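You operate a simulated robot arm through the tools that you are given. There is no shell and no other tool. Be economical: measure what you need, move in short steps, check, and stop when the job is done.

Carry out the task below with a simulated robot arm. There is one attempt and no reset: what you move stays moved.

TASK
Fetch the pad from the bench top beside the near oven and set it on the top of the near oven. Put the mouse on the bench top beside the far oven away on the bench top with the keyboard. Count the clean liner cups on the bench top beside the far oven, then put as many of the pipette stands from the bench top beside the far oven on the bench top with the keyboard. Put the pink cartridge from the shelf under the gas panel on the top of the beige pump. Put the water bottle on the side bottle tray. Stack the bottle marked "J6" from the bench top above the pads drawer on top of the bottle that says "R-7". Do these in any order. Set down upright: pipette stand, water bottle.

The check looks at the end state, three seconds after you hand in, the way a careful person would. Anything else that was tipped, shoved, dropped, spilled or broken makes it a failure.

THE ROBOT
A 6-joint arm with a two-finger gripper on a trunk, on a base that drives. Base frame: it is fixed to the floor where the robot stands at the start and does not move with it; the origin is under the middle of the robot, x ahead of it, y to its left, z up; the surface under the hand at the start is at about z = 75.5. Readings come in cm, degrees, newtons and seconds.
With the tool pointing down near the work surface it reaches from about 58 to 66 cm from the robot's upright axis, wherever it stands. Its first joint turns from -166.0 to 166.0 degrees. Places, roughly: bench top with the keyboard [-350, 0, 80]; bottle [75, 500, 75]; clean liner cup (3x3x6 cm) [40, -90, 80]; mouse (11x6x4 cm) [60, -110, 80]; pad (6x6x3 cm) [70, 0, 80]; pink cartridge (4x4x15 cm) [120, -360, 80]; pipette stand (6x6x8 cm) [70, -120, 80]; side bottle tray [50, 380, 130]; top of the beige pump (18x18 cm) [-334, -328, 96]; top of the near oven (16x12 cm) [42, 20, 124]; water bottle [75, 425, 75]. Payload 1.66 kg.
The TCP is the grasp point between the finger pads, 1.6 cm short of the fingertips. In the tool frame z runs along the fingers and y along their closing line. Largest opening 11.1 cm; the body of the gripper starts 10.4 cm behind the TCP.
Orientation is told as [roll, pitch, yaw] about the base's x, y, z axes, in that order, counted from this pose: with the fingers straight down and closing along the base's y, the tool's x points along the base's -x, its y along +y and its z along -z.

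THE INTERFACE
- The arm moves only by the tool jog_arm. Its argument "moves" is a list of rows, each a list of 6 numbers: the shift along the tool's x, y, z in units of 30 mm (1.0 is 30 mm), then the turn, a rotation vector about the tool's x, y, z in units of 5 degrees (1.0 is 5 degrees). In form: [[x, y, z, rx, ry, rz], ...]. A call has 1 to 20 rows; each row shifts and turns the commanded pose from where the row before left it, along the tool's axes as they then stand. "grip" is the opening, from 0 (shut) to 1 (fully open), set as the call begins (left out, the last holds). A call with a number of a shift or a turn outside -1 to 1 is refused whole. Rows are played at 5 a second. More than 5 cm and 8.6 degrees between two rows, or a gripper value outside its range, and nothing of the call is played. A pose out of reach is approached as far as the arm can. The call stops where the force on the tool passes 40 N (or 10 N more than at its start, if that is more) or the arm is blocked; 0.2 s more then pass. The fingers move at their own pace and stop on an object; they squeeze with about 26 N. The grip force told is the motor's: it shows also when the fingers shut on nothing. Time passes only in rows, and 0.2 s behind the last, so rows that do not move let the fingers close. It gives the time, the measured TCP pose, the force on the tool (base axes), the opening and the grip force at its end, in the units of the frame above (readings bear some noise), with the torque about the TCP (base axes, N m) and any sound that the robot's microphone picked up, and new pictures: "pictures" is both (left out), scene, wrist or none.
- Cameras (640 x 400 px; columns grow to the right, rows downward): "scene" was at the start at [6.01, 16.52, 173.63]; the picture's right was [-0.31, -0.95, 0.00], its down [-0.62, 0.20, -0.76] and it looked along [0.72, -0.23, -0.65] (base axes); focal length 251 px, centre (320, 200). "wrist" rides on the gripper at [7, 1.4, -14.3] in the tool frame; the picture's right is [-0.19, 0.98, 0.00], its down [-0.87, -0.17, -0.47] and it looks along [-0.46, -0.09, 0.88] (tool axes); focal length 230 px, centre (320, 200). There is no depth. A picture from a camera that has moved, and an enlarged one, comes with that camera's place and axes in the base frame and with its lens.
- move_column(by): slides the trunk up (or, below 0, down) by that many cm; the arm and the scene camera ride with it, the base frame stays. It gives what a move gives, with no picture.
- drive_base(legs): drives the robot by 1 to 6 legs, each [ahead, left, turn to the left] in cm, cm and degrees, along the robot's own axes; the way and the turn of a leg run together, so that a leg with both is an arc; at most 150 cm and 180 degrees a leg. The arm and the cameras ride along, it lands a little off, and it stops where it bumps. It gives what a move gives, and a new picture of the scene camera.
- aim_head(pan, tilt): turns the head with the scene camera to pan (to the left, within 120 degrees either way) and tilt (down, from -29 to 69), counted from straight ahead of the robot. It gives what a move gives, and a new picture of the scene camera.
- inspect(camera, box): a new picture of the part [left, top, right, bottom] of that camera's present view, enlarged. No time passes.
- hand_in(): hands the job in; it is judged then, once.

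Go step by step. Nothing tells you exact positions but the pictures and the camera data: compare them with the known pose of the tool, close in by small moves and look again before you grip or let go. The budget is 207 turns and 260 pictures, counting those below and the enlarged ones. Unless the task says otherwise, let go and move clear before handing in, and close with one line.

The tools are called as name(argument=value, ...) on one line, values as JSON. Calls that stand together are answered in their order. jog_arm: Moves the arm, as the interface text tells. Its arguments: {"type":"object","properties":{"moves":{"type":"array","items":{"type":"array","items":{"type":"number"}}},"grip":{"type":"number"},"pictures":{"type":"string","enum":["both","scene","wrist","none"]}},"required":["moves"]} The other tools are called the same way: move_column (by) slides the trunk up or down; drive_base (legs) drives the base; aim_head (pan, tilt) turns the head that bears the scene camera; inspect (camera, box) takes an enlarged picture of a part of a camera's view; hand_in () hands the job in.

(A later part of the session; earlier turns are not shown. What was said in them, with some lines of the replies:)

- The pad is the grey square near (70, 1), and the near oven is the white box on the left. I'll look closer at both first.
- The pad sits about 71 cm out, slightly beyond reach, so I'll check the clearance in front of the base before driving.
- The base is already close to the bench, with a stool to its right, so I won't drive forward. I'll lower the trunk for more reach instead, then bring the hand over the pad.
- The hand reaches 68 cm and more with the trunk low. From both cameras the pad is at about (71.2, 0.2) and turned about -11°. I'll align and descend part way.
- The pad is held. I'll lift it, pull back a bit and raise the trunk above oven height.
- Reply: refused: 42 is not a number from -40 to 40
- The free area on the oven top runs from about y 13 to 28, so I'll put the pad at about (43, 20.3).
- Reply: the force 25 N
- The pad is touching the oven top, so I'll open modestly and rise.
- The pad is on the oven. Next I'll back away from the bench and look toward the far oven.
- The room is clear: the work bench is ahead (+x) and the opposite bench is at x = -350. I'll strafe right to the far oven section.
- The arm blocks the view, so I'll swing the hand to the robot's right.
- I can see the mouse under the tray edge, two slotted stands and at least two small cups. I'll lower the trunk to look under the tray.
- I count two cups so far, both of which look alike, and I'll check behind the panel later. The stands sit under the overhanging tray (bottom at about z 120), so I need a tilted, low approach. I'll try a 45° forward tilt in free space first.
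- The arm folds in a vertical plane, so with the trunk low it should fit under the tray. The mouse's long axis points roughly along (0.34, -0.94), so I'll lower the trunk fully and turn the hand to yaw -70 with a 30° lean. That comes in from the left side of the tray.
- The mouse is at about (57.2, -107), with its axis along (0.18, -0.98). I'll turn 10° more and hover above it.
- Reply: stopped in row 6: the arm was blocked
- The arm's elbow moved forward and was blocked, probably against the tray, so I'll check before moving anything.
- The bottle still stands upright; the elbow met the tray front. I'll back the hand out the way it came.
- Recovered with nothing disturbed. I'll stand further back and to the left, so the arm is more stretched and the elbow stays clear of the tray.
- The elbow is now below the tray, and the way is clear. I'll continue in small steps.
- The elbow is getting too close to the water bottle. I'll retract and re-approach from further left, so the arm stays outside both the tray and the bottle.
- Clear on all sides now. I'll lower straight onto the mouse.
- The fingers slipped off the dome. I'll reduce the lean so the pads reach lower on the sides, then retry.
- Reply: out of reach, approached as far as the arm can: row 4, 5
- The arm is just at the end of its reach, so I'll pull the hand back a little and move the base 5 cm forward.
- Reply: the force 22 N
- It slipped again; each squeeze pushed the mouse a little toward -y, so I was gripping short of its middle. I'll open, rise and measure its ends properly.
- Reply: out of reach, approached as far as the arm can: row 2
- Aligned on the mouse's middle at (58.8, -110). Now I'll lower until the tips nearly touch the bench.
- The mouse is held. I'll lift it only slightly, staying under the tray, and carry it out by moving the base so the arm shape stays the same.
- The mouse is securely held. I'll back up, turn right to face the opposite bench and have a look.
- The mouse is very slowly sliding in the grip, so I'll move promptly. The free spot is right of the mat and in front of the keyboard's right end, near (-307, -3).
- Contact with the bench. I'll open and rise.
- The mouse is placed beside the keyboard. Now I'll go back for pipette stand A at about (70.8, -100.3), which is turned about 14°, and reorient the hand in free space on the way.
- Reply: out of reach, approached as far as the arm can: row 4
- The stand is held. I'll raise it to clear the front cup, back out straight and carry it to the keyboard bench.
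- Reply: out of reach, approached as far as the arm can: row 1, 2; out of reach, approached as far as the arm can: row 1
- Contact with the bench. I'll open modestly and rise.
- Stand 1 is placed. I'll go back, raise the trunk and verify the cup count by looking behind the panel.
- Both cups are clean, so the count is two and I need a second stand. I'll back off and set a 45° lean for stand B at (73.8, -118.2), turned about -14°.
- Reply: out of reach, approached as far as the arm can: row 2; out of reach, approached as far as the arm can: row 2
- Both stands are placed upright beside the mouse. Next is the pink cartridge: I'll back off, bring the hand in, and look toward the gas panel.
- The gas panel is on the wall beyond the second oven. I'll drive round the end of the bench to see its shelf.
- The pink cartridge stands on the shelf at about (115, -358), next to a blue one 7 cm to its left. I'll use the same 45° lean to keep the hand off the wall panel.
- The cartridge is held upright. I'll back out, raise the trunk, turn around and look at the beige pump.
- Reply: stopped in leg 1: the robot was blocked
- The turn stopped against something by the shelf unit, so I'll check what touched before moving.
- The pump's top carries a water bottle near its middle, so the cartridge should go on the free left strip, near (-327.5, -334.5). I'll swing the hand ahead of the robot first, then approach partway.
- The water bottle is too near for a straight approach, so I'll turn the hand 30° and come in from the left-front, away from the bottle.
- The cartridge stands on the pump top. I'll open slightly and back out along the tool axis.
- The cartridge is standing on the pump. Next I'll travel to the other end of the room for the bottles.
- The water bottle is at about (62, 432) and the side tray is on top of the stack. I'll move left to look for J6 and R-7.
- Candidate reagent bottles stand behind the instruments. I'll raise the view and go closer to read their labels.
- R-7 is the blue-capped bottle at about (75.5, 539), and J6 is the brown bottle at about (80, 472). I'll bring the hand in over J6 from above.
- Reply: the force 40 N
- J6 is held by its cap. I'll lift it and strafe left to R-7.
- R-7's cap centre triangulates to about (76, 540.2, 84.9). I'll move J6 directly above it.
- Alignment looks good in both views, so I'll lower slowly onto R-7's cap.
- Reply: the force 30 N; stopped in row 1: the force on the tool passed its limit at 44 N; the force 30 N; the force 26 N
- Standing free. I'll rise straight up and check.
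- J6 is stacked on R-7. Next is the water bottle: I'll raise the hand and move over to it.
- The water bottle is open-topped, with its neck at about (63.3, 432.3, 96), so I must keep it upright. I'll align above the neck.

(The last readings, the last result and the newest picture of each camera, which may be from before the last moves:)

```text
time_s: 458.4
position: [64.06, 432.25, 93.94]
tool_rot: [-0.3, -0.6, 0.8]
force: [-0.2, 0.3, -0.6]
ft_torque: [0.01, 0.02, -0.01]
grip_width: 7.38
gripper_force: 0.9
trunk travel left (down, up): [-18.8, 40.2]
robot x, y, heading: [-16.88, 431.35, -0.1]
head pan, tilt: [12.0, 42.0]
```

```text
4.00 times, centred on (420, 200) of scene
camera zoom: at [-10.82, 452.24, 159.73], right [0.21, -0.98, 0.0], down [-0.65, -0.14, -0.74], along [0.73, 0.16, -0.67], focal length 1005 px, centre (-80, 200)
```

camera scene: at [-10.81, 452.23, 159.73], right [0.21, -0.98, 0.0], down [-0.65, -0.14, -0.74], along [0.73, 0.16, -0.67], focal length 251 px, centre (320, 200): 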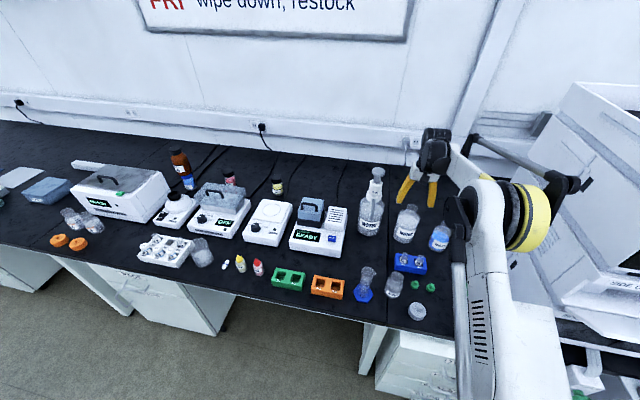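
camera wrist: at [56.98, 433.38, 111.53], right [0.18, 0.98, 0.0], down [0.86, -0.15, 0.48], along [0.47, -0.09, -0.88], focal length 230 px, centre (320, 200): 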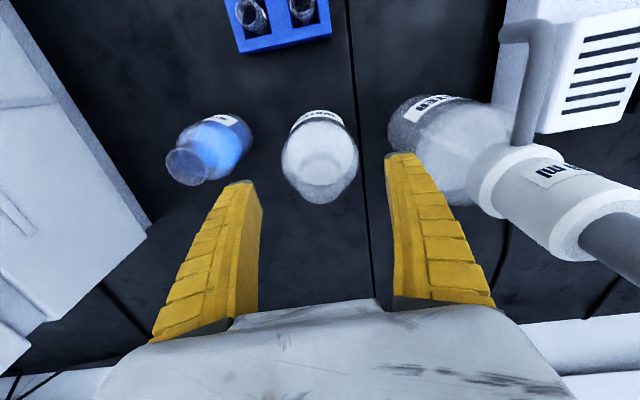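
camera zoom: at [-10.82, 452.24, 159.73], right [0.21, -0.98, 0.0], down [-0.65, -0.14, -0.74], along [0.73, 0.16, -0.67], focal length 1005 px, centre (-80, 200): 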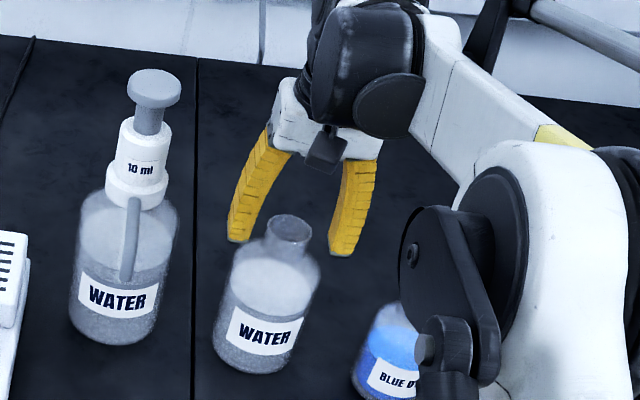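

jog_arm(moves=[[-0.05, 0, 0, 0, 0, 0], [0, 0, 0, 0, 0, 0], [0, 0, 0, 0, 0, 0], [0, 0, 0, 0, 0, 0]], grip=0, pictures="none")

jog_arm(moves=[[0, 0, -0.2, 0, 0, 0], [0, 0, -0.3, 0, 0, 0], [0, 0, -0.5, 0, 0, 0]], pictures="wrist")

inspect(camera="scene", box=[370, 150, 470, 250])

```text
time_s: 459.4
position: [64.39, 432.19, 94.22]
tool_rot: [-0.2, -0.4, 0.8]
force: [0.8, 2.2, 8.2]
ft_torque: [0.0, 0.0, 0.05]
grip_width: 0.57
gripper_force: 25.7
trunk travel left (down, up): [-18.8, 40.2]
robot x, y, heading: [-17.07, 430.95, -0.0]
head pan, tilt: [12.0, 42.0]
```

```text
time_s: 460.2
position: [64.12, 432.39, 97.05]
tool_rot: [-0.1, -0.5, 0.8]
force: [0.5, -0.9, 0.3]
ft_torque: [0.01, -0.01, -0.02]
grip_width: 0.0
gripper_force: 26.0
trunk travel left (down, up): [-18.8, 40.2]
robot x, y, heading: [-17.25, 431.14, -0.0]
head pan, tilt: [12.0, 42.0]
camera wrist: at [57.12, 433.47, 111.24], right [0.18, 0.98, 0.0], down [0.86, -0.15, 0.48], along [0.47, -0.09, -0.88], focal length 230 px, centre (320, 200)
```

wrist: 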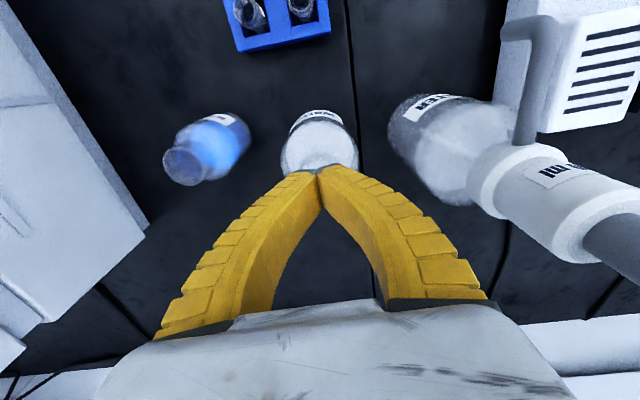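

```text
4.00 times, centred on (420, 200) of scene
camera zoom: at [-10.87, 452.24, 159.74], right [0.21, -0.98, 0.0], down [-0.65, -0.14, -0.74], along [0.73, 0.16, -0.67], focal length 1005 px, centre (-80, 200)
```

zoom: 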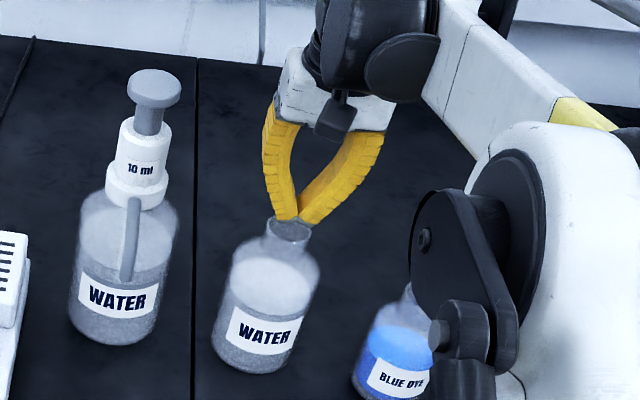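

The fingers closed just above the rim; the bottle is undisturbed. The rim is nearer z 92.8 and x 65, so I'll open and go lower.

jog_arm(moves=[[-0.25, -0.05, 0, 0, 0, 0], [0, 0, 0.5, 0, 0, 0], [0, 0, 0.7, 0, 0, 0], [0, 0, 0.65, 0, 0, 0]], grip=0.68, pictures="none")

inspect(camera="wrist", box=[200, 90, 440, 260])

inspect(camera="scene", box=[370, 150, 470, 250])

```text
time_s: 461.2
position: [65.07, 432.13, 91.38]
tool_rot: [-0.2, -0.6, 0.8]
force: [-0.9, -0.3, -1.0]
ft_torque: [0.0, -0.03, 0.02]
grip_width: 7.74
gripper_force: 1.5
trunk travel left (down, up): [-18.8, 40.2]
robot x, y, heading: [-16.8, 431.32, 0.1]
head pan, tilt: [12.0, 42.0]
```

```text
2.35 times, centred on (320, 175) of wrist
camera zoom: at [57.99, 433.24, 105.69], right [0.18, 0.98, 0.0], down [0.86, -0.15, 0.48], along [0.47, -0.09, -0.88], focal length 541 px, centre (320, 259)
```

zoom: 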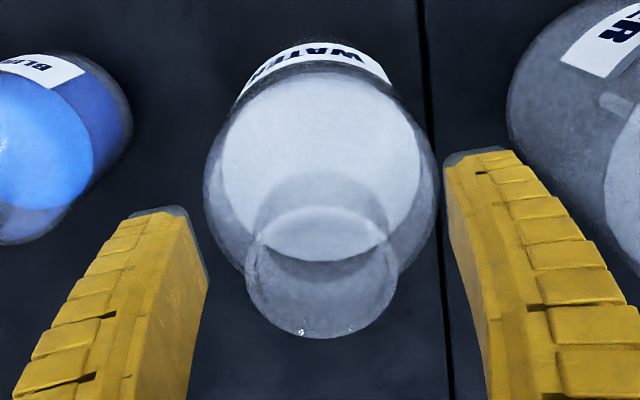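

```text
4.00 times, centred on (420, 200) of scene
camera zoom: at [-10.82, 452.23, 159.73], right [0.21, -0.98, 0.0], down [-0.65, -0.14, -0.74], along [0.73, 0.16, -0.67], focal length 1005 px, centre (-80, 200)
```

zoom: 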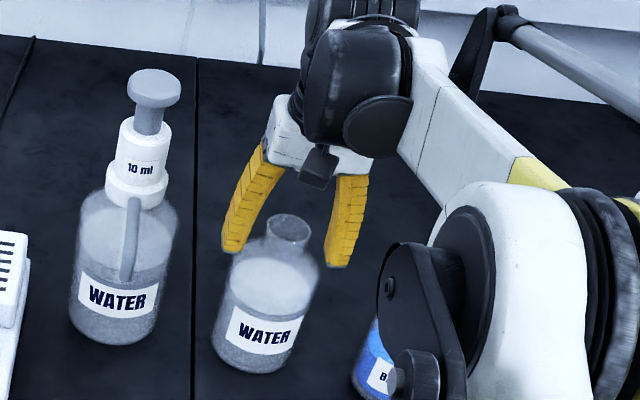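

jog_arm(moves=[[0, 0, 0.05, 0, 0, 0], [0, 0, 0, 0, 0, 0], [0, 0, 0, 0, 0, 0], [0, 0, 0, 0, 0, 0]], grip=0, pictures="none")

inspect(camera="wrist", box=[200, 90, 440, 260])

```text
time_s: 462.2
position: [65.05, 432.11, 91.44]
tool_rot: [-0.3, -0.6, 0.8]
force: [10.0, 0.0, 20.7]
ft_torque: [0.04, -0.4, -0.03]
grip_width: 3.95
gripper_force: 25.7
trunk travel left (down, up): [-18.8, 40.2]
robot x, y, heading: [-16.8, 431.26, 0.2]
head pan, tilt: [12.0, 42.0]
```

```text
2.35 times, centred on (320, 175) of wrist
camera zoom: at [57.89, 433.22, 105.59], right [0.18, 0.98, 0.0], down [0.86, -0.15, 0.48], along [0.47, -0.09, -0.88], focal length 541 px, centre (320, 259)
```

zoom: 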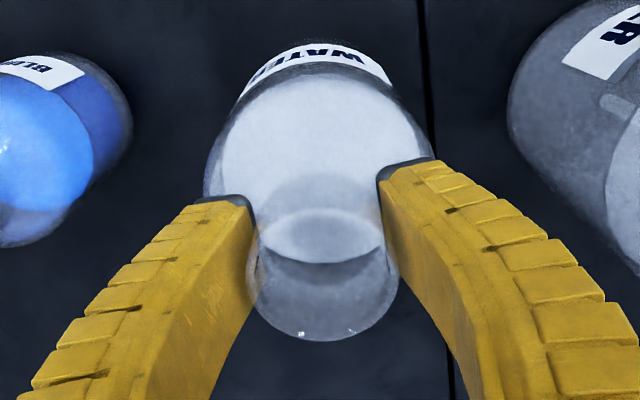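

Gripped at the neck (3.95 cm). I'll lift gently.

jog_arm(moves=[[0, 0, -0.15, 0, 0, 0], [0, 0, -0.2, 0, 0, 0], [0, 0, -0.3, 0, 0, 0], [0, 0, -0.3, 0, 0, 0]], pictures="wrist")

inspect(camera="scene", box=[370, 150, 470, 250])

```text
time_s: 463.2
position: [65.16, 432.15, 94.04]
tool_rot: [-0.2, -0.4, 0.8]
force: [0.1, -1.0, -7.0]
ft_torque: [0.02, -0.02, 0.03]
grip_width: 3.5
gripper_force: 26.2
trunk travel left (down, up): [-18.8, 40.2]
robot x, y, heading: [-17.33, 431.03, 0.4]
head pan, tilt: [12.0, 42.0]
camera wrist: at [57.97, 433.37, 108.25], right [0.18, 0.98, 0.0], down [0.86, -0.15, 0.48], along [0.47, -0.09, -0.88], focal length 230 px, centre (320, 200)
```

wrist: 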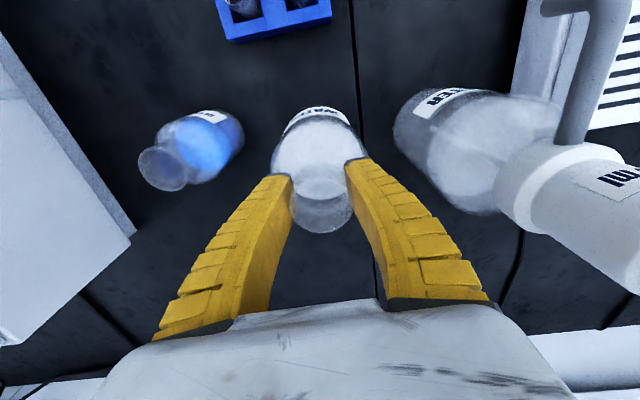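

```text
4.00 times, centred on (420, 200) of scene
camera zoom: at [-10.77, 452.24, 159.73], right [0.21, -0.98, 0.0], down [-0.65, -0.14, -0.74], along [0.73, 0.16, -0.67], focal length 1005 px, centre (-80, 200)
```

zoom: 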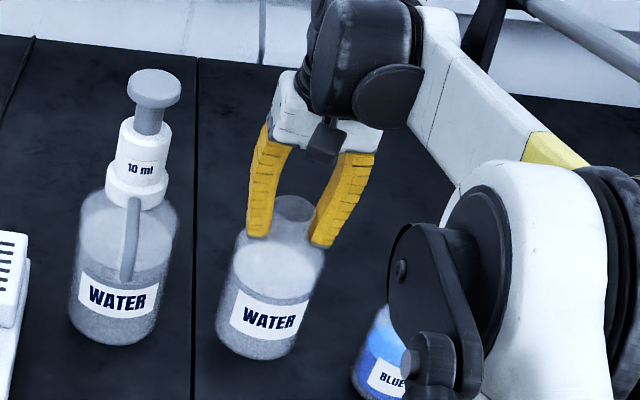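

The bottle is held upright (about 0.65 kg). I'll lift it clear, back away and raise it above tray height.

jog_arm(moves=[[0, 0, -0.5, 0, 0, 0], [0, 0, -0.6, 0, 0, 0], [0, 0, -0.6, 0, 0, 0], [0, 0, -0.6, 0, 0, 0], [0, 0, -0.6, 0, 0, 0], [0, 0, -0.6, 0, 0, 0], [0, 0, -0.6, 0, 0, 0], [0, 0, -0.6, 0, 0, 0]], pictures="none")

drive_base(legs=[[-30, 0, 0]])

move_column(by=40)

aim_head(pan=-25, tilt=35)

inspect(camera="wrist", box=[0, 0, 640, 400])

```text
time_s: 465.0
position: [64.96, 432.27, 108.23]
tool_rot: [-0.2, -0.5, 0.8]
force: [0.5, -0.4, -7.4]
ft_torque: [0.0, 0.03, -0.02]
grip_width: 3.52
gripper_force: 26.1
trunk travel left (down, up): [-18.8, 40.2]
robot x, y, heading: [-16.71, 431.32, -0.1]
head pan, tilt: [12.0, 42.0]
```

```text
time_s: 467.1
position: [34.92, 432.4, 108.23]
tool_rot: [-0.1, -0.5, 0.9]
force: [-0.5, -0.3, -8.4]
ft_torque: [-0.03, 0.03, 0.02]
grip_width: 3.49
gripper_force: 26.2
trunk travel left (down, up): [-18.8, 40.2]
robot x, y, heading: [-46.79, 431.25, 0.0]
head pan, tilt: [12.0, 42.0]
camera scene: at [-40.85, 452.15, 159.74], right [0.21, -0.98, 0.0], down [-0.65, -0.14, -0.74], along [0.73, 0.16, -0.67], focal length 251 px, centre (320, 200)
```

scene: 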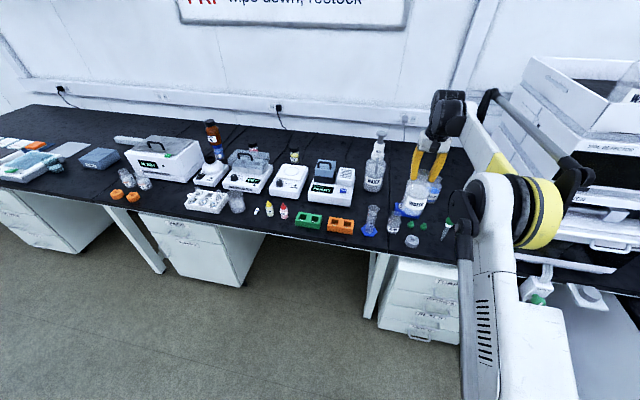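

```text
time_s: 470.9
position: [35.04, 432.4, 148.15]
tool_rot: [-0.2, -0.4, 0.9]
force: [-1.1, 0.3, -7.0]
ft_torque: [0.01, 0.03, -0.01]
grip_width: 3.44
gripper_force: 26.1
trunk travel left (down, up): [-58.8, 0.2]
robot x, y, heading: [-46.68, 431.19, 0.1]
head pan, tilt: [12.0, 42.0]
```

```text
time_s: 471.9
position: [34.93, 432.29, 148.05]
tool_rot: [-0.2, -0.4, 0.9]
force: [0.0, -0.5, -7.9]
ft_torque: [-0.01, 0.0, 0.0]
grip_width: 3.46
gripper_force: 25.9
trunk travel left (down, up): [-58.8, 0.2]
robot x, y, heading: [-46.86, 431.07, -0.0]
head pan, tilt: [-25.0, 35.0]
camera scene: at [-40.9, 446.7, 200.78], right [-0.42, -0.91, 0.0], down [-0.52, 0.24, -0.82], along [0.74, -0.34, -0.57], focal length 251 px, centre (320, 200)
```

scene: 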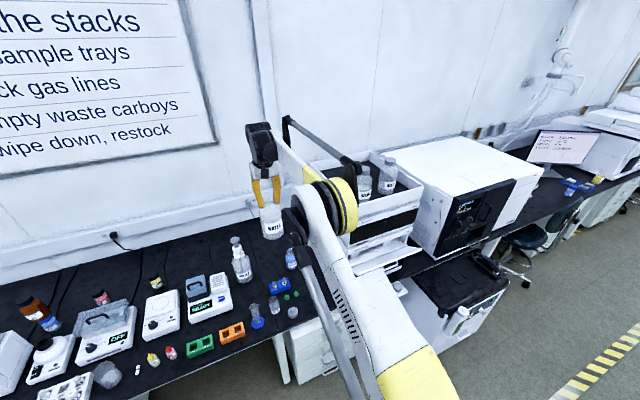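

```text
1.00 times, centred on (320, 200) of wrist (not enlarged: the box is as wide or as high as the picture)
camera zoom: at [27.89, 433.46, 162.34], right [0.17, 0.98, 0.0], down [0.86, -0.15, 0.48], along [0.47, -0.08, -0.88], focal length 230 px, centre (320, 200)
```

zoom: 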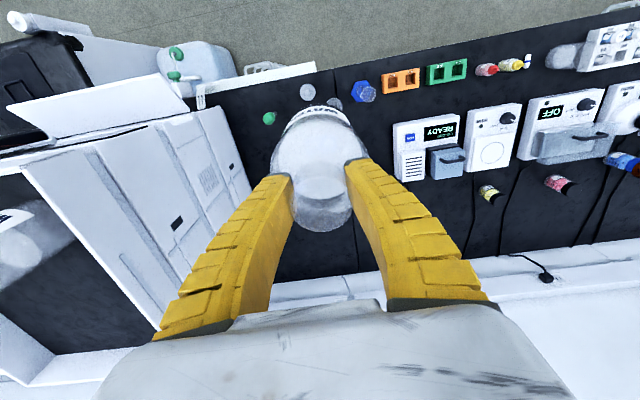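

jog_arm(moves=[[0, 0, -0.7, 0, 0, 0], [0, 0, -0.7, 0, 0, 0], [0, 0, -0.7, 0, 0, 0], [0, 0, -0.7, 0, 0, 0], [0, 0, -0.7, 0, 0, 0], [0, 0, -0.7, 0, 0, 0]], pictures="none")

drive_base(legs=[[-25, 0, 0], [0, -55, 0]])

inspect(camera="wrist", box=[0, 0, 640, 400])

```text
time_s: 473.4
position: [33.42, 432.48, 160.2]
tool_rot: [-0.2, -0.4, 1.0]
force: [0.0, 0.1, -7.4]
ft_torque: [0.01, 0.03, 0.01]
grip_width: 3.46
gripper_force: 25.7
out of reach, approached as far as the arm can: row 5, 6
trunk travel left (down, up): [-58.8, 0.2]
robot x, y, heading: [-46.95, 431.16, 0.1]
head pan, tilt: [-25.0, 35.0]
```

```text
time_s: 478.0
position: [8.11, 375.76, 160.22]
tool_rot: [-0.3, -0.4, 0.4]
force: [0.5, -0.3, -8.1]
ft_torque: [0.02, 0.04, 0.02]
grip_width: 3.46
gripper_force: 26.1
trunk travel left (down, up): [-58.8, 0.2]
robot x, y, heading: [-72.55, 375.55, -0.2]
head pan, tilt: [-25.0, 35.0]
camera scene: at [-65.99, 390.94, 200.78], right [-0.43, -0.9, 0.0], down [-0.52, 0.25, -0.82], along [0.74, -0.35, -0.57], focal length 251 px, centre (320, 200)
```

scene: 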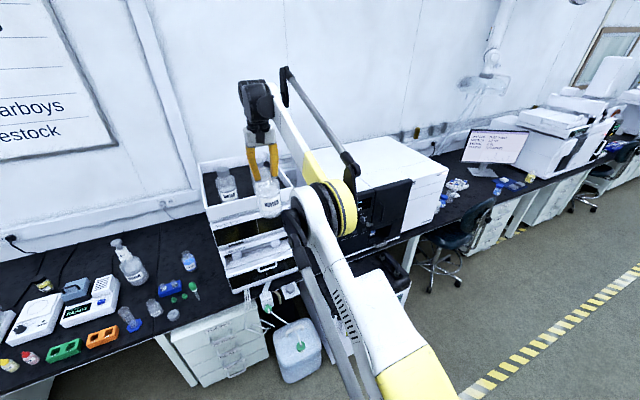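

```text
1.00 times, centred on (320, 200) of wrist (not enlarged: the box is as wide or as high as the picture)
camera zoom: at [1.04, 377.02, 174.44], right [0.19, 0.98, 0.0], down [0.86, -0.16, 0.48], along [0.47, -0.09, -0.88], focal length 230 px, centre (320, 200)
```

zoom: 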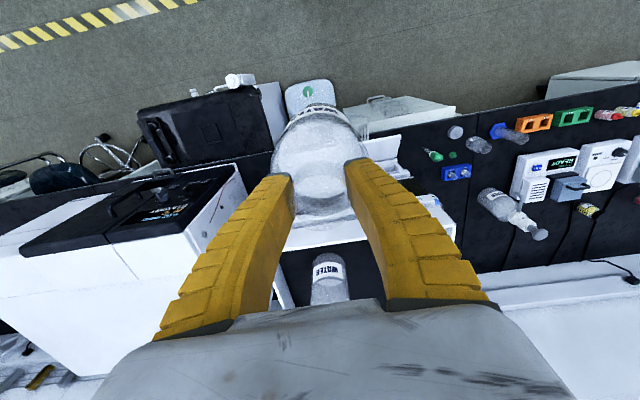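

inspect(camera="scene", box=[180, 130, 340, 300])

inspect(camera="wrist", box=[240, 180, 460, 320])

```text
2.35 times, centred on (260, 215) of scene
camera zoom: at [-65.99, 390.94, 200.78], right [-0.43, -0.9, 0.0], down [-0.52, 0.25, -0.82], along [0.74, -0.35, -0.57], focal length 591 px, centre (461, 165)
```

zoom: 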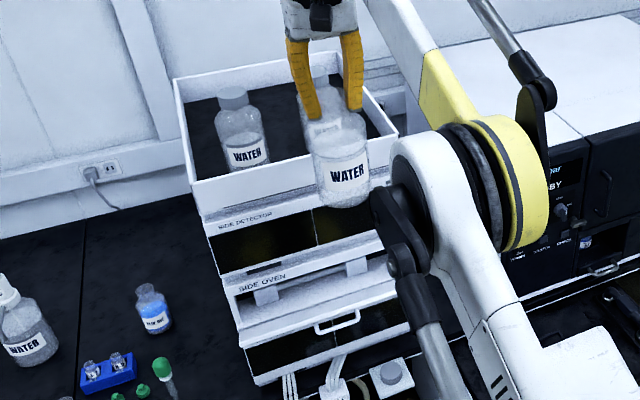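

```text
2.86 times, centred on (350, 250) of wrist
camera zoom: at [1.04, 377.02, 174.44], right [0.19, 0.98, 0.0], down [0.86, -0.16, 0.48], along [0.47, -0.09, -0.88], focal length 657 px, centre (234, 57)
```

zoom: 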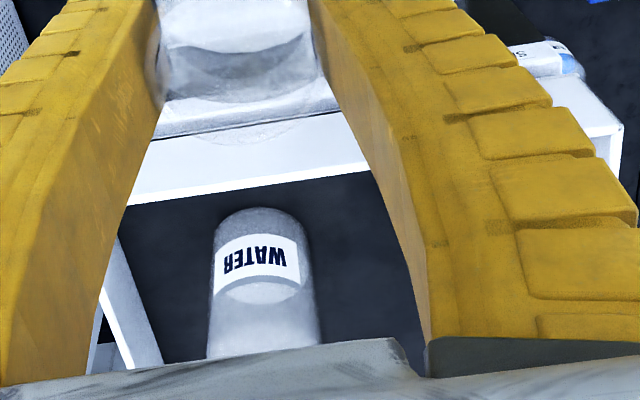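

The tray already holds two bottles near its front, so the free room is behind them. I'll come in over the tray's left wall at x ≈ 62, with the robot standing left of the carboy.

jog_arm(moves=[[0.32, -1, 0, 0, 0, 0], [0.32, -1, 0, 0, 0, 0], [0.32, -1, 0, 0, 0, 0], [0.32, -1, 0, 0, 0, 0], [0.32, -1, 0, 0, 0, 0], [0.32, -1, 0, 0, 0, 0], [0.32, -1, 0, 0, 0, 0], [0.32, -1, 0, 0, 0, 0], [0.32, -1, 0, 0, 0, 0], [0.32, -1, 0, 0, 0, 0], [0.32, -1, -0.5, 0, 0, 0]], pictures="none")

drive_base(legs=[[0, 85, 0], [55, 0, 0]])

inspect(camera="wrist", box=[0, 0, 640, 400])

```text
time_s: 480.4
position: [-2.34, 342.6, 161.83]
tool_rot: [-0.1, -0.5, 0.2]
force: [0.1, 0.0, -6.5]
ft_torque: [0.03, 0.01, 0.01]
grip_width: 3.4
gripper_force: 26.2
trunk travel left (down, up): [-58.8, 0.2]
robot x, y, heading: [-72.17, 375.51, -0.2]
head pan, tilt: [-25.0, 35.0]
```

```text
time_s: 487.7
position: [54.63, 428.01, 161.74]
tool_rot: [-0.2, -0.4, 0.2]
force: [-0.3, -0.2, -8.4]
ft_torque: [0.02, -0.02, 0.01]
grip_width: 3.4
gripper_force: 26.4
trunk travel left (down, up): [-58.8, 0.2]
robot x, y, heading: [-15.12, 460.86, -0.3]
head pan, tilt: [-25.0, 35.0]
camera scene: at [-9.22, 476.04, 200.79], right [-0.43, -0.9, 0.0], down [-0.52, 0.25, -0.82], along [0.74, -0.35, -0.57], focal length 251 px, centre (320, 200)
```

scene: 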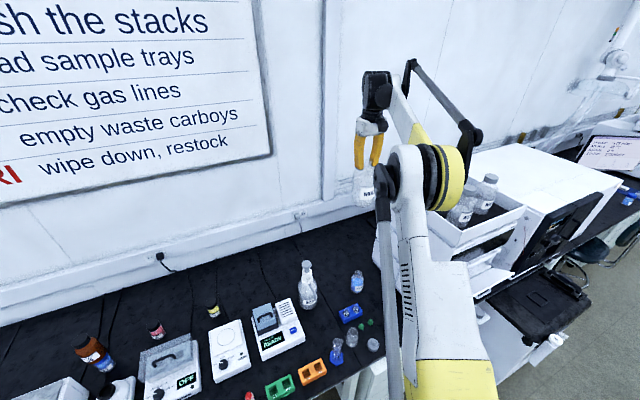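

```text
1.00 times, centred on (320, 200) of wrist (not enlarged: the box is as wide or as high as the picture)
camera zoom: at [47.45, 429.23, 175.97], right [0.19, 0.98, 0.0], down [0.86, -0.16, 0.48], along [0.47, -0.09, -0.88], focal length 230 px, centre (320, 200)
```

zoom: 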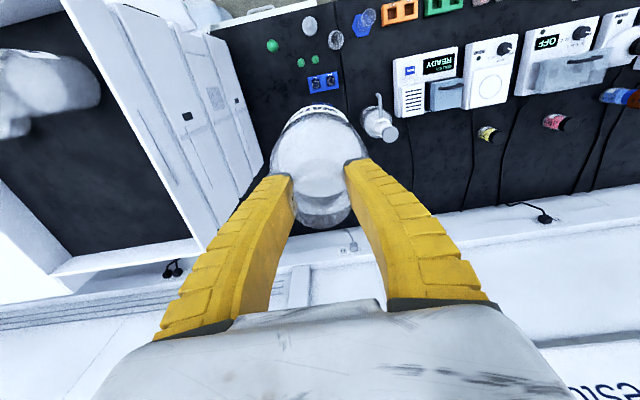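

drive_base(legs=[[6.5, 0, 0], [0, -47, 0]])

inspect(camera="wrist", box=[0, 0, 640, 400])

aim_head(pan=-35, tilt=45)

```text
time_s: 491.1
position: [60.61, 381.66, 161.7]
tool_rot: [-0.1, -0.4, 0.0]
force: [0.2, 0.3, -7.1]
ft_torque: [-0.01, -0.03, 0.0]
grip_width: 3.4
gripper_force: 25.8
trunk travel left (down, up): [-58.8, 0.2]
robot x, y, heading: [-9.21, 414.75, -0.5]
head pan, tilt: [-25.0, 35.0]
camera scene: at [-3.1, 429.87, 200.78], right [-0.43, -0.9, 0.0], down [-0.52, 0.25, -0.82], along [0.74, -0.35, -0.57], focal length 251 px, centre (320, 200)
```

scene: 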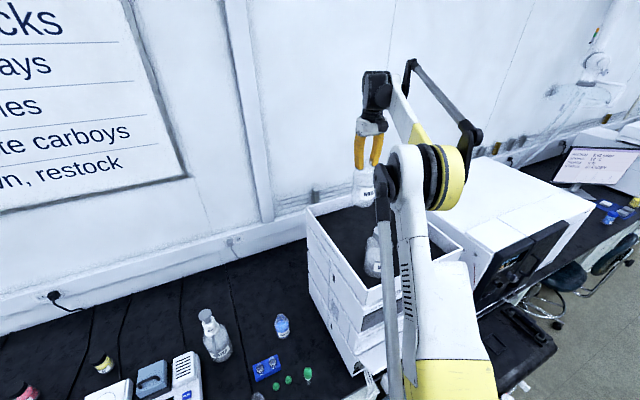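

```text
1.00 times, centred on (320, 200) of wrist (not enlarged: the box is as wide or as high as the picture)
camera zoom: at [53.45, 382.93, 175.98], right [0.19, 0.98, 0.0], down [0.86, -0.16, 0.48], along [0.47, -0.09, -0.88], focal length 230 px, centre (320, 200)
```

zoom: 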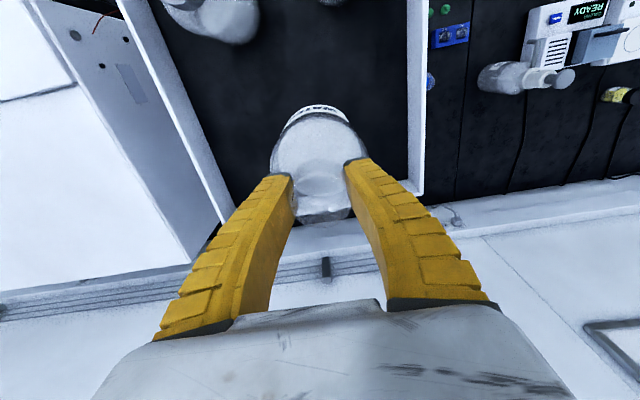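

```text
time_s: 491.8
position: [60.56, 381.69, 161.74]
tool_rot: [-0.2, -0.4, 0.1]
force: [0.1, 0.0, -7.9]
ft_torque: [0.03, -0.02, 0.0]
grip_width: 3.39
gripper_force: 26.0
trunk travel left (down, up): [-58.8, 0.2]
robot x, y, heading: [-9.47, 414.69, -0.4]
head pan, tilt: [-35.0, 45.0]
camera scene: at [-4.41, 428.89, 199.31], right [-0.58, -0.81, 0.0], down [-0.58, 0.41, -0.71], along [0.58, -0.41, -0.71], focal length 251 px, centre (320, 200)
```

scene: 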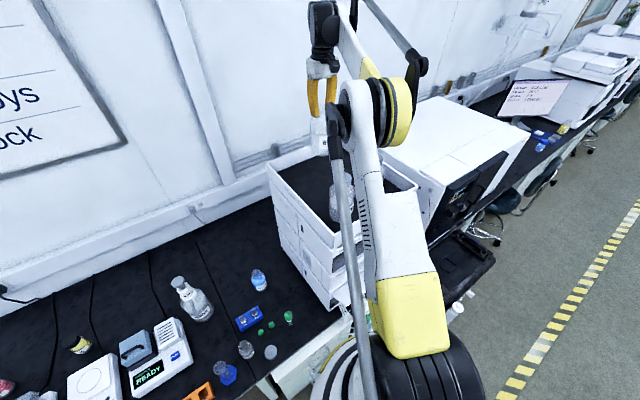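

Aligned over the free rear area of the tray. I'll lower with the trunk.

move_column(by=-12)

inspect(camera="wrist", box=[0, 0, 640, 400])

inspect(camera="scene", box=[240, 60, 440, 240])

```text
time_s: 493.3
position: [60.62, 381.63, 149.91]
tool_rot: [-0.1, -0.4, 0.1]
force: [-0.4, 0.4, -7.3]
ft_torque: [0.02, 0.01, 0.0]
grip_width: 3.4
gripper_force: 26.0
trunk travel left (down, up): [-46.8, 12.2]
robot x, y, heading: [-9.22, 414.51, -0.2]
head pan, tilt: [-35.0, 45.0]
```

```text
1.00 times, centred on (320, 200) of wrist (not enlarged: the box is as wide or as high as the picture)
camera zoom: at [53.44, 382.92, 163.99], right [0.19, 0.98, 0.0], down [0.86, -0.16, 0.48], along [0.47, -0.09, -0.88], focal length 230 px, centre (320, 200)
```

zoom: 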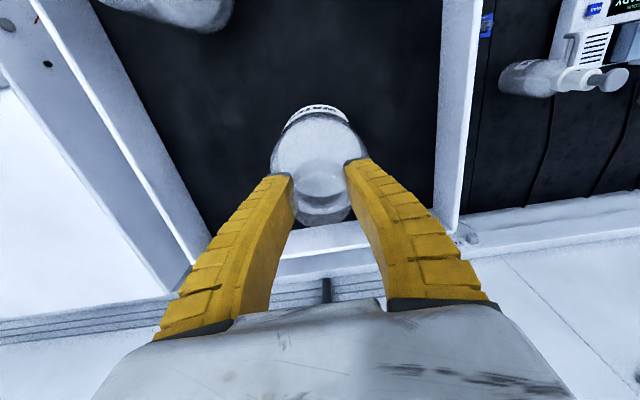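

```text
2.22 times, centred on (340, 150) of scene
camera zoom: at [-4.43, 428.93, 187.31], right [-0.58, -0.81, 0.0], down [-0.58, 0.41, -0.71], along [0.58, -0.41, -0.71], focal length 558 px, centre (276, 311)
```

zoom: 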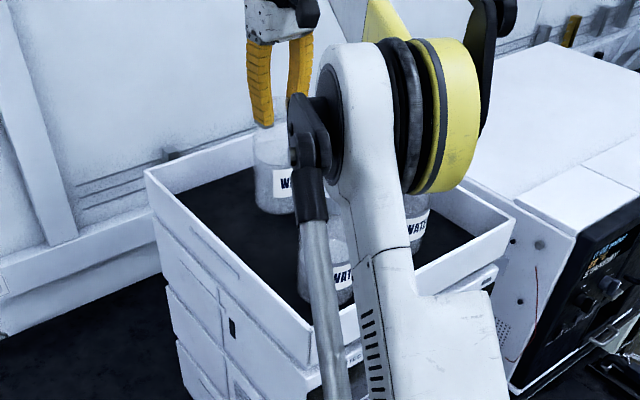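

jog_arm(moves=[[0, 0, 0.5, 0, 0, 0], [0, 0, 0.4, 0, 0, 0]], pictures="none")

jog_arm(moves=[[0, 0, 0.15, 0, 0, 0]], pictures="none")

jog_arm(moves=[[0, 0, 0.12, 0, 0, 0]], pictures="none")

jog_arm(moves=[[0, 0, 0.1, 0, 0, 0]], pictures="none")

```text
time_s: 493.9
position: [60.18, 381.68, 147.15]
tool_rot: [-0.1, -0.5, 0.0]
force: [2.4, -5.3, 13.5]
ft_torque: [-0.13, 0.06, 0.04]
grip_width: 3.66
gripper_force: 26.2
trunk travel left (down, up): [-46.8, 12.2]
robot x, y, heading: [-9.5, 414.67, -0.7]
head pan, tilt: [-35.0, 45.0]
```

```text
time_s: 494.4
position: [60.4, 381.7, 146.91]
tool_rot: [-0.3, -0.6, 0.0]
force: [4.3, -5.8, 28.9]
ft_torque: [-0.06, 0.62, 0.07]
grip_width: 3.8
gripper_force: 26.2
trunk travel left (down, up): [-46.8, 12.2]
robot x, y, heading: [-9.7, 414.62, -0.6]
head pan, tilt: [-35.0, 45.0]
stopped in row 1: the force on the tool passed its limit at 41 N (the readings are from after the stop); the commanded pose is now the measured one
```

```text
time_s: 494.7
position: [60.43, 381.67, 146.97]
tool_rot: [-0.4, -0.7, 0.0]
force: [4.1, -3.5, 28.2]
ft_torque: [-0.02, 0.48, 0.06]
grip_width: 3.79
gripper_force: 25.5
trunk travel left (down, up): [-46.8, 12.2]
robot x, y, heading: [-9.3, 414.64, -0.7]
head pan, tilt: [-35.0, 45.0]
stopped in row 1: the force on the tool passed its limit at 43 N (the readings are from after the stop); the commanded pose is now the measured one
```

```text
time_s: 495.1
position: [60.41, 381.68, 146.96]
tool_rot: [-0.5, -0.9, 0.0]
force: [5.5, -2.2, 28.1]
ft_torque: [-0.02, 0.26, 0.12]
grip_width: 3.8
gripper_force: 26.1
trunk travel left (down, up): [-46.8, 12.2]
robot x, y, heading: [-9.14, 414.4, -0.6]
head pan, tilt: [-35.0, 45.0]
stopped in row 1: the force on the tool passed its limit at 43 N (the readings are from after the stop); the commanded pose is now the measured one
```

jog_arm(moves=[[0, 0, -0.1, 0, 0, 0]], pictures="none")

jog_arm(moves=[[0, 0, -0.1, 0, 0, 0]], pictures="wrist")

```text
time_s: 495.5
position: [60.35, 381.6, 147.05]
tool_rot: [-0.5, -0.7, -0.1]
force: [-2.0, 0.1, 11.3]
ft_torque: [0.05, -0.14, -0.02]
grip_width: 3.74
gripper_force: 25.9
trunk travel left (down, up): [-46.8, 12.2]
robot x, y, heading: [-8.94, 414.84, -0.4]
head pan, tilt: [-35.0, 45.0]
```

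```text
time_s: 495.9
position: [60.58, 381.67, 147.23]
tool_rot: [-0.5, -0.8, 0.0]
force: [-0.6, -0.1, -4.6]
ft_torque: [0.09, -0.09, 0.0]
grip_width: 3.55
gripper_force: 25.8
trunk travel left (down, up): [-46.8, 12.2]
robot x, y, heading: [-9.23, 414.47, -0.5]
head pan, tilt: [-35.0, 45.0]
camera wrist: at [53.45, 382.87, 161.37], right [0.19, 0.98, 0.0], down [0.86, -0.16, 0.48], along [0.47, -0.09, -0.87], focal length 230 px, centre (320, 200)
```

wrist: 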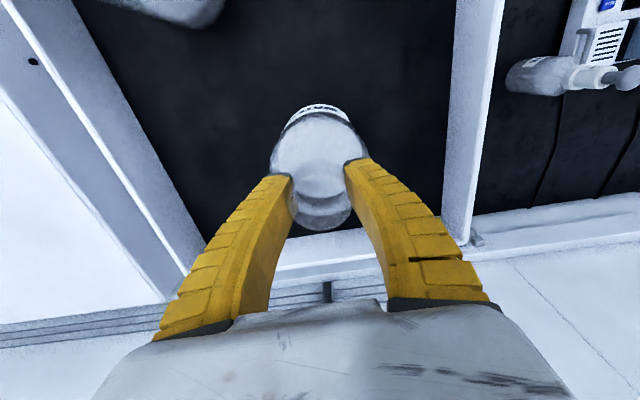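

jog_arm(moves=[[0, 0, 0.04, 0, 0, 0], [0, 0, 0, 0, 0, 0]], pictures="none")

jog_arm(moves=[[0, 0, 0, 0, 0, 0], [0, 0, 0, 0, 0, 0]], grip=0.6, pictures="wrist")

```text
time_s: 496.5
position: [60.65, 381.66, 147.06]
tool_rot: [-0.5, -0.8, 0.1]
force: [2.1, 0.3, -0.2]
ft_torque: [0.06, -0.67, 0.02]
grip_width: 3.5
gripper_force: 26.4
trunk travel left (down, up): [-46.8, 12.2]
robot x, y, heading: [-9.37, 414.42, -0.6]
head pan, tilt: [-35.0, 45.0]
```

```text
time_s: 497.1
position: [60.48, 381.59, 147.13]
tool_rot: [-0.3, -0.8, 0.0]
force: [-0.4, 0.6, -1.0]
ft_torque: [-0.02, 0.04, 0.01]
grip_width: 6.86
gripper_force: 1.1
trunk travel left (down, up): [-46.8, 12.2]
robot x, y, heading: [-9.05, 414.96, -0.7]
head pan, tilt: [-35.0, 45.0]
camera wrist: at [53.34, 382.86, 161.38], right [0.19, 0.98, 0.0], down [0.86, -0.16, 0.48], along [0.47, -0.1, -0.87], focal length 230 px, centre (320, 200)
```

wrist: 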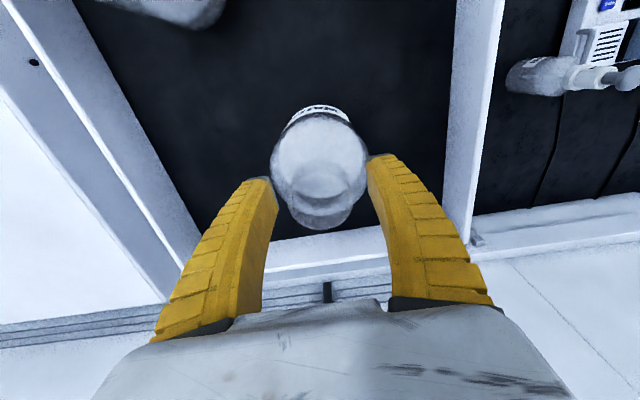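

Released and standing. I'll raise up with small steps, then the trunk, and look.

jog_arm(moves=[[0, 0, -0.3, 0, 0, 0], [0, 0, -0.6, 0, 0, 0], [0, 0, -0.8, 0, 0, 0]], pictures="none")

move_column(by=12)

drive_base(legs=[[0, 55, 0], [-20, 0, 0]])

inspect(camera="scene", box=[240, 60, 520, 260])

aim_head(pan=30, tilt=40)

```text
time_s: 497.9
position: [60.36, 381.69, 152.19]
tool_rot: [-0.4, -0.8, 0.0]
force: [-0.8, 1.2, -0.7]
ft_torque: [-0.01, -0.03, -0.04]
grip_width: 6.85
gripper_force: 1.0
trunk travel left (down, up): [-46.8, 12.2]
robot x, y, heading: [-9.41, 414.43, -0.5]
head pan, tilt: [-35.0, 45.0]
```

```text
time_s: 499.4
position: [60.3, 381.69, 164.25]
tool_rot: [-0.4, -0.8, 0.0]
force: [0.8, -0.1, -0.7]
ft_torque: [0.01, 0.01, 0.02]
grip_width: 6.85
gripper_force: 1.1
trunk travel left (down, up): [-58.8, 0.2]
robot x, y, heading: [-9.12, 414.59, -0.6]
head pan, tilt: [-35.0, 45.0]
```

```text
time_s: 503.7
position: [41.3, 436.3, 164.24]
tool_rot: [-0.4, -0.8, -0.4]
force: [-0.4, 0.5, -0.4]
ft_torque: [0.02, -0.02, -0.04]
grip_width: 6.84
gripper_force: 0.9
trunk travel left (down, up): [-58.8, 0.2]
robot x, y, heading: [-28.11, 469.78, -0.9]
head pan, tilt: [-35.0, 45.0]
camera scene: at [-23.26, 484.01, 199.3], right [-0.59, -0.81, 0.0], down [-0.57, 0.42, -0.71], along [0.57, -0.42, -0.71], focal length 251 px, centre (320, 200)
```

scene: 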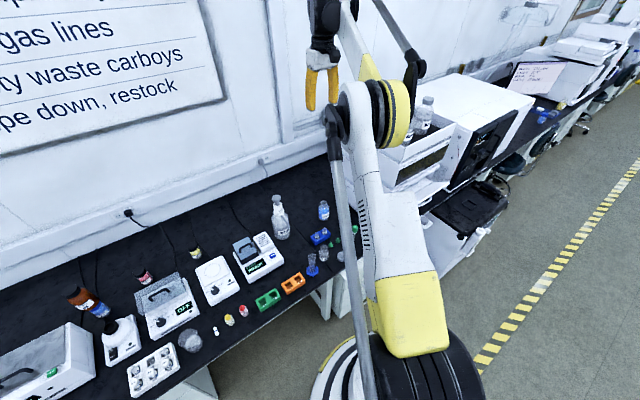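

```text
2.00 times, centred on (380, 160) of scene
camera zoom: at [-23.26, 484.01, 199.3], right [-0.59, -0.81, 0.0], down [-0.57, 0.42, -0.71], along [0.57, -0.42, -0.71], focal length 502 px, centre (200, 280)
```

zoom: 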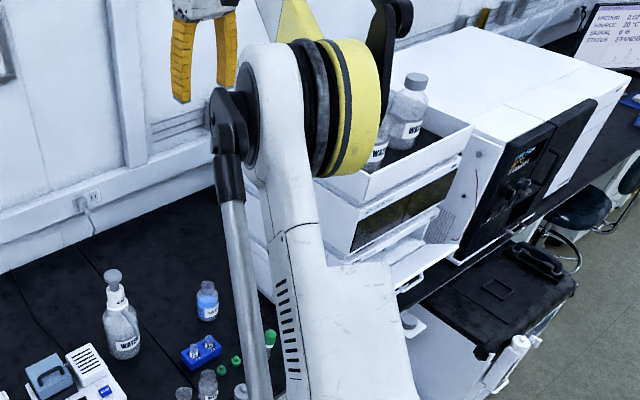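

```text
time_s: 505.1
position: [41.31, 436.27, 164.19]
tool_rot: [-0.5, -0.8, -0.4]
force: [0.2, -0.8, 0.1]
ft_torque: [0.01, 0.0, 0.0]
grip_width: 6.85
gripper_force: 1.5
trunk travel left (down, up): [-58.8, 0.2]
robot x, y, heading: [-28.17, 469.55, -1.0]
head pan, tilt: [30.0, 40.0]
camera scene: at [-22.32, 492.88, 200.03], right [0.48, -0.88, 0.0], down [-0.56, -0.31, -0.77], along [0.67, 0.37, -0.64], focal length 251 px, centre (320, 200)
```

scene: 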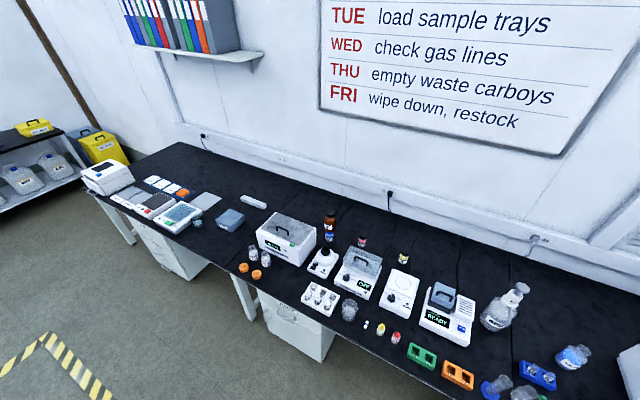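

inspect(camera="scene", box=[305, 200, 365, 260])

inspect(camera="wrist", box=[0, 0, 640, 400])

drive_base(legs=[[-80, -60, 0]])

aim_head(pan=-5, tilt=20)

```text
6.67 times, centred on (335, 230) of scene
camera zoom: at [-22.32, 492.88, 200.03], right [0.48, -0.88, 0.0], down [-0.56, -0.31, -0.77], along [0.67, 0.37, -0.64], focal length 1675 px, centre (220, 0)
```

zoom: 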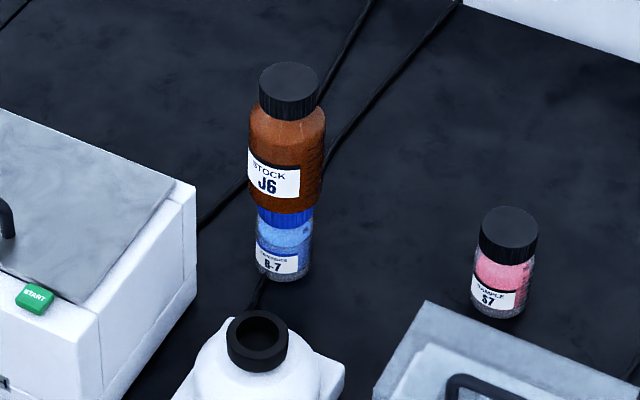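

```text
1.00 times, centred on (320, 200) of wrist (not enlarged: the box is as wide or as high as the picture)
camera zoom: at [34.16, 437.59, 178.41], right [0.2, 0.98, 0.0], down [0.86, -0.17, 0.48], along [0.47, -0.1, -0.87], focal length 230 px, centre (320, 200)
```

zoom: 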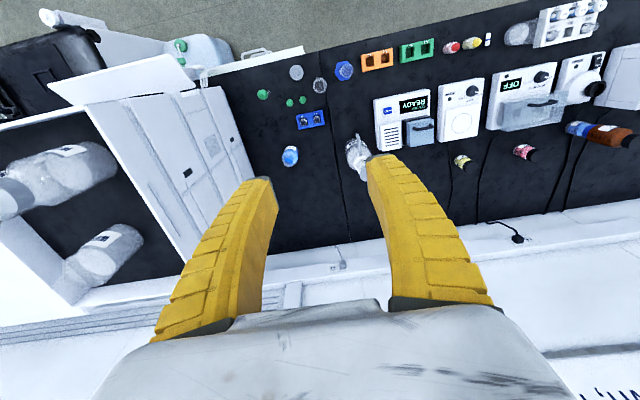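

```text
time_s: 510.2
position: [-39.88, 379.44, 164.3]
tool_rot: [-0.4, -0.8, -0.1]
force: [-0.6, -0.9, 0.9]
ft_torque: [0.0, 0.03, 0.0]
grip_width: 6.84
gripper_force: 1.6
trunk travel left (down, up): [-58.8, 0.2]
robot x, y, heading: [-109.47, 412.37, -1.0]
head pan, tilt: [30.0, 40.0]
camera scene: at [-103.91, 435.73, 200.03], right [0.49, -0.87, 0.0], down [-0.56, -0.31, -0.77], along [0.67, 0.37, -0.64], focal length 251 px, centre (320, 200)
```

scene: 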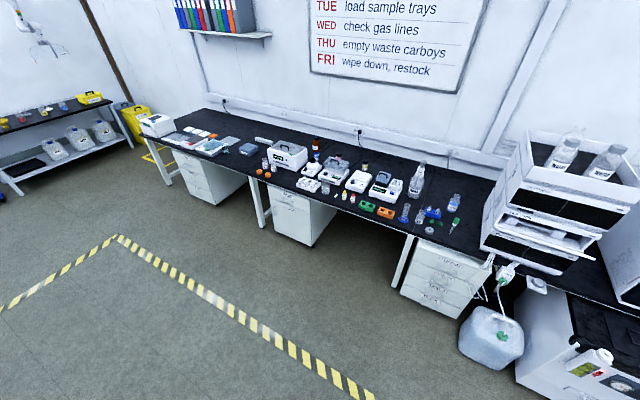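

```text
time_s: 511.2
position: [-39.93, 379.49, 164.26]
tool_rot: [-0.4, -0.8, -0.1]
force: [-0.2, -0.6, 0.3]
ft_torque: [0.04, -0.01, 0.01]
grip_width: 6.84
gripper_force: 0.7
trunk travel left (down, up): [-58.8, 0.2]
robot x, y, heading: [-109.69, 412.4, -0.5]
head pan, tilt: [-5.0, 20.0]
camera scene: at [-102.04, 430.66, 203.17], right [-0.1, -1.0, 0.0], down [-0.34, 0.03, -0.94], along [0.94, -0.09, -0.34], focal length 251 px, centre (320, 200)
```

scene: 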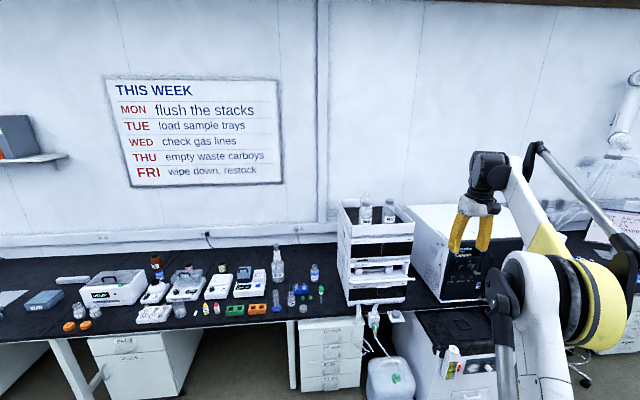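

Everything I could see here looks right: J6 stands on R-7, and the water bottle stands upright in the side tray with the hand clear. I'm handing in.

hand_in()

```text
The job is handed in.
```

I placed everything and handed the job in: pad on the near oven, mouse and two pipette stands (for two clean cups) by the keyboard, pink cartridge on the beige pump, water bottle upright in the side tray, and J6 on R-7. Along the way the arm bumped the far oven's tray front and something by the bottle shelf at the far end; everything still looked upright in the pictures straight after, but I did not go back to check either spot.
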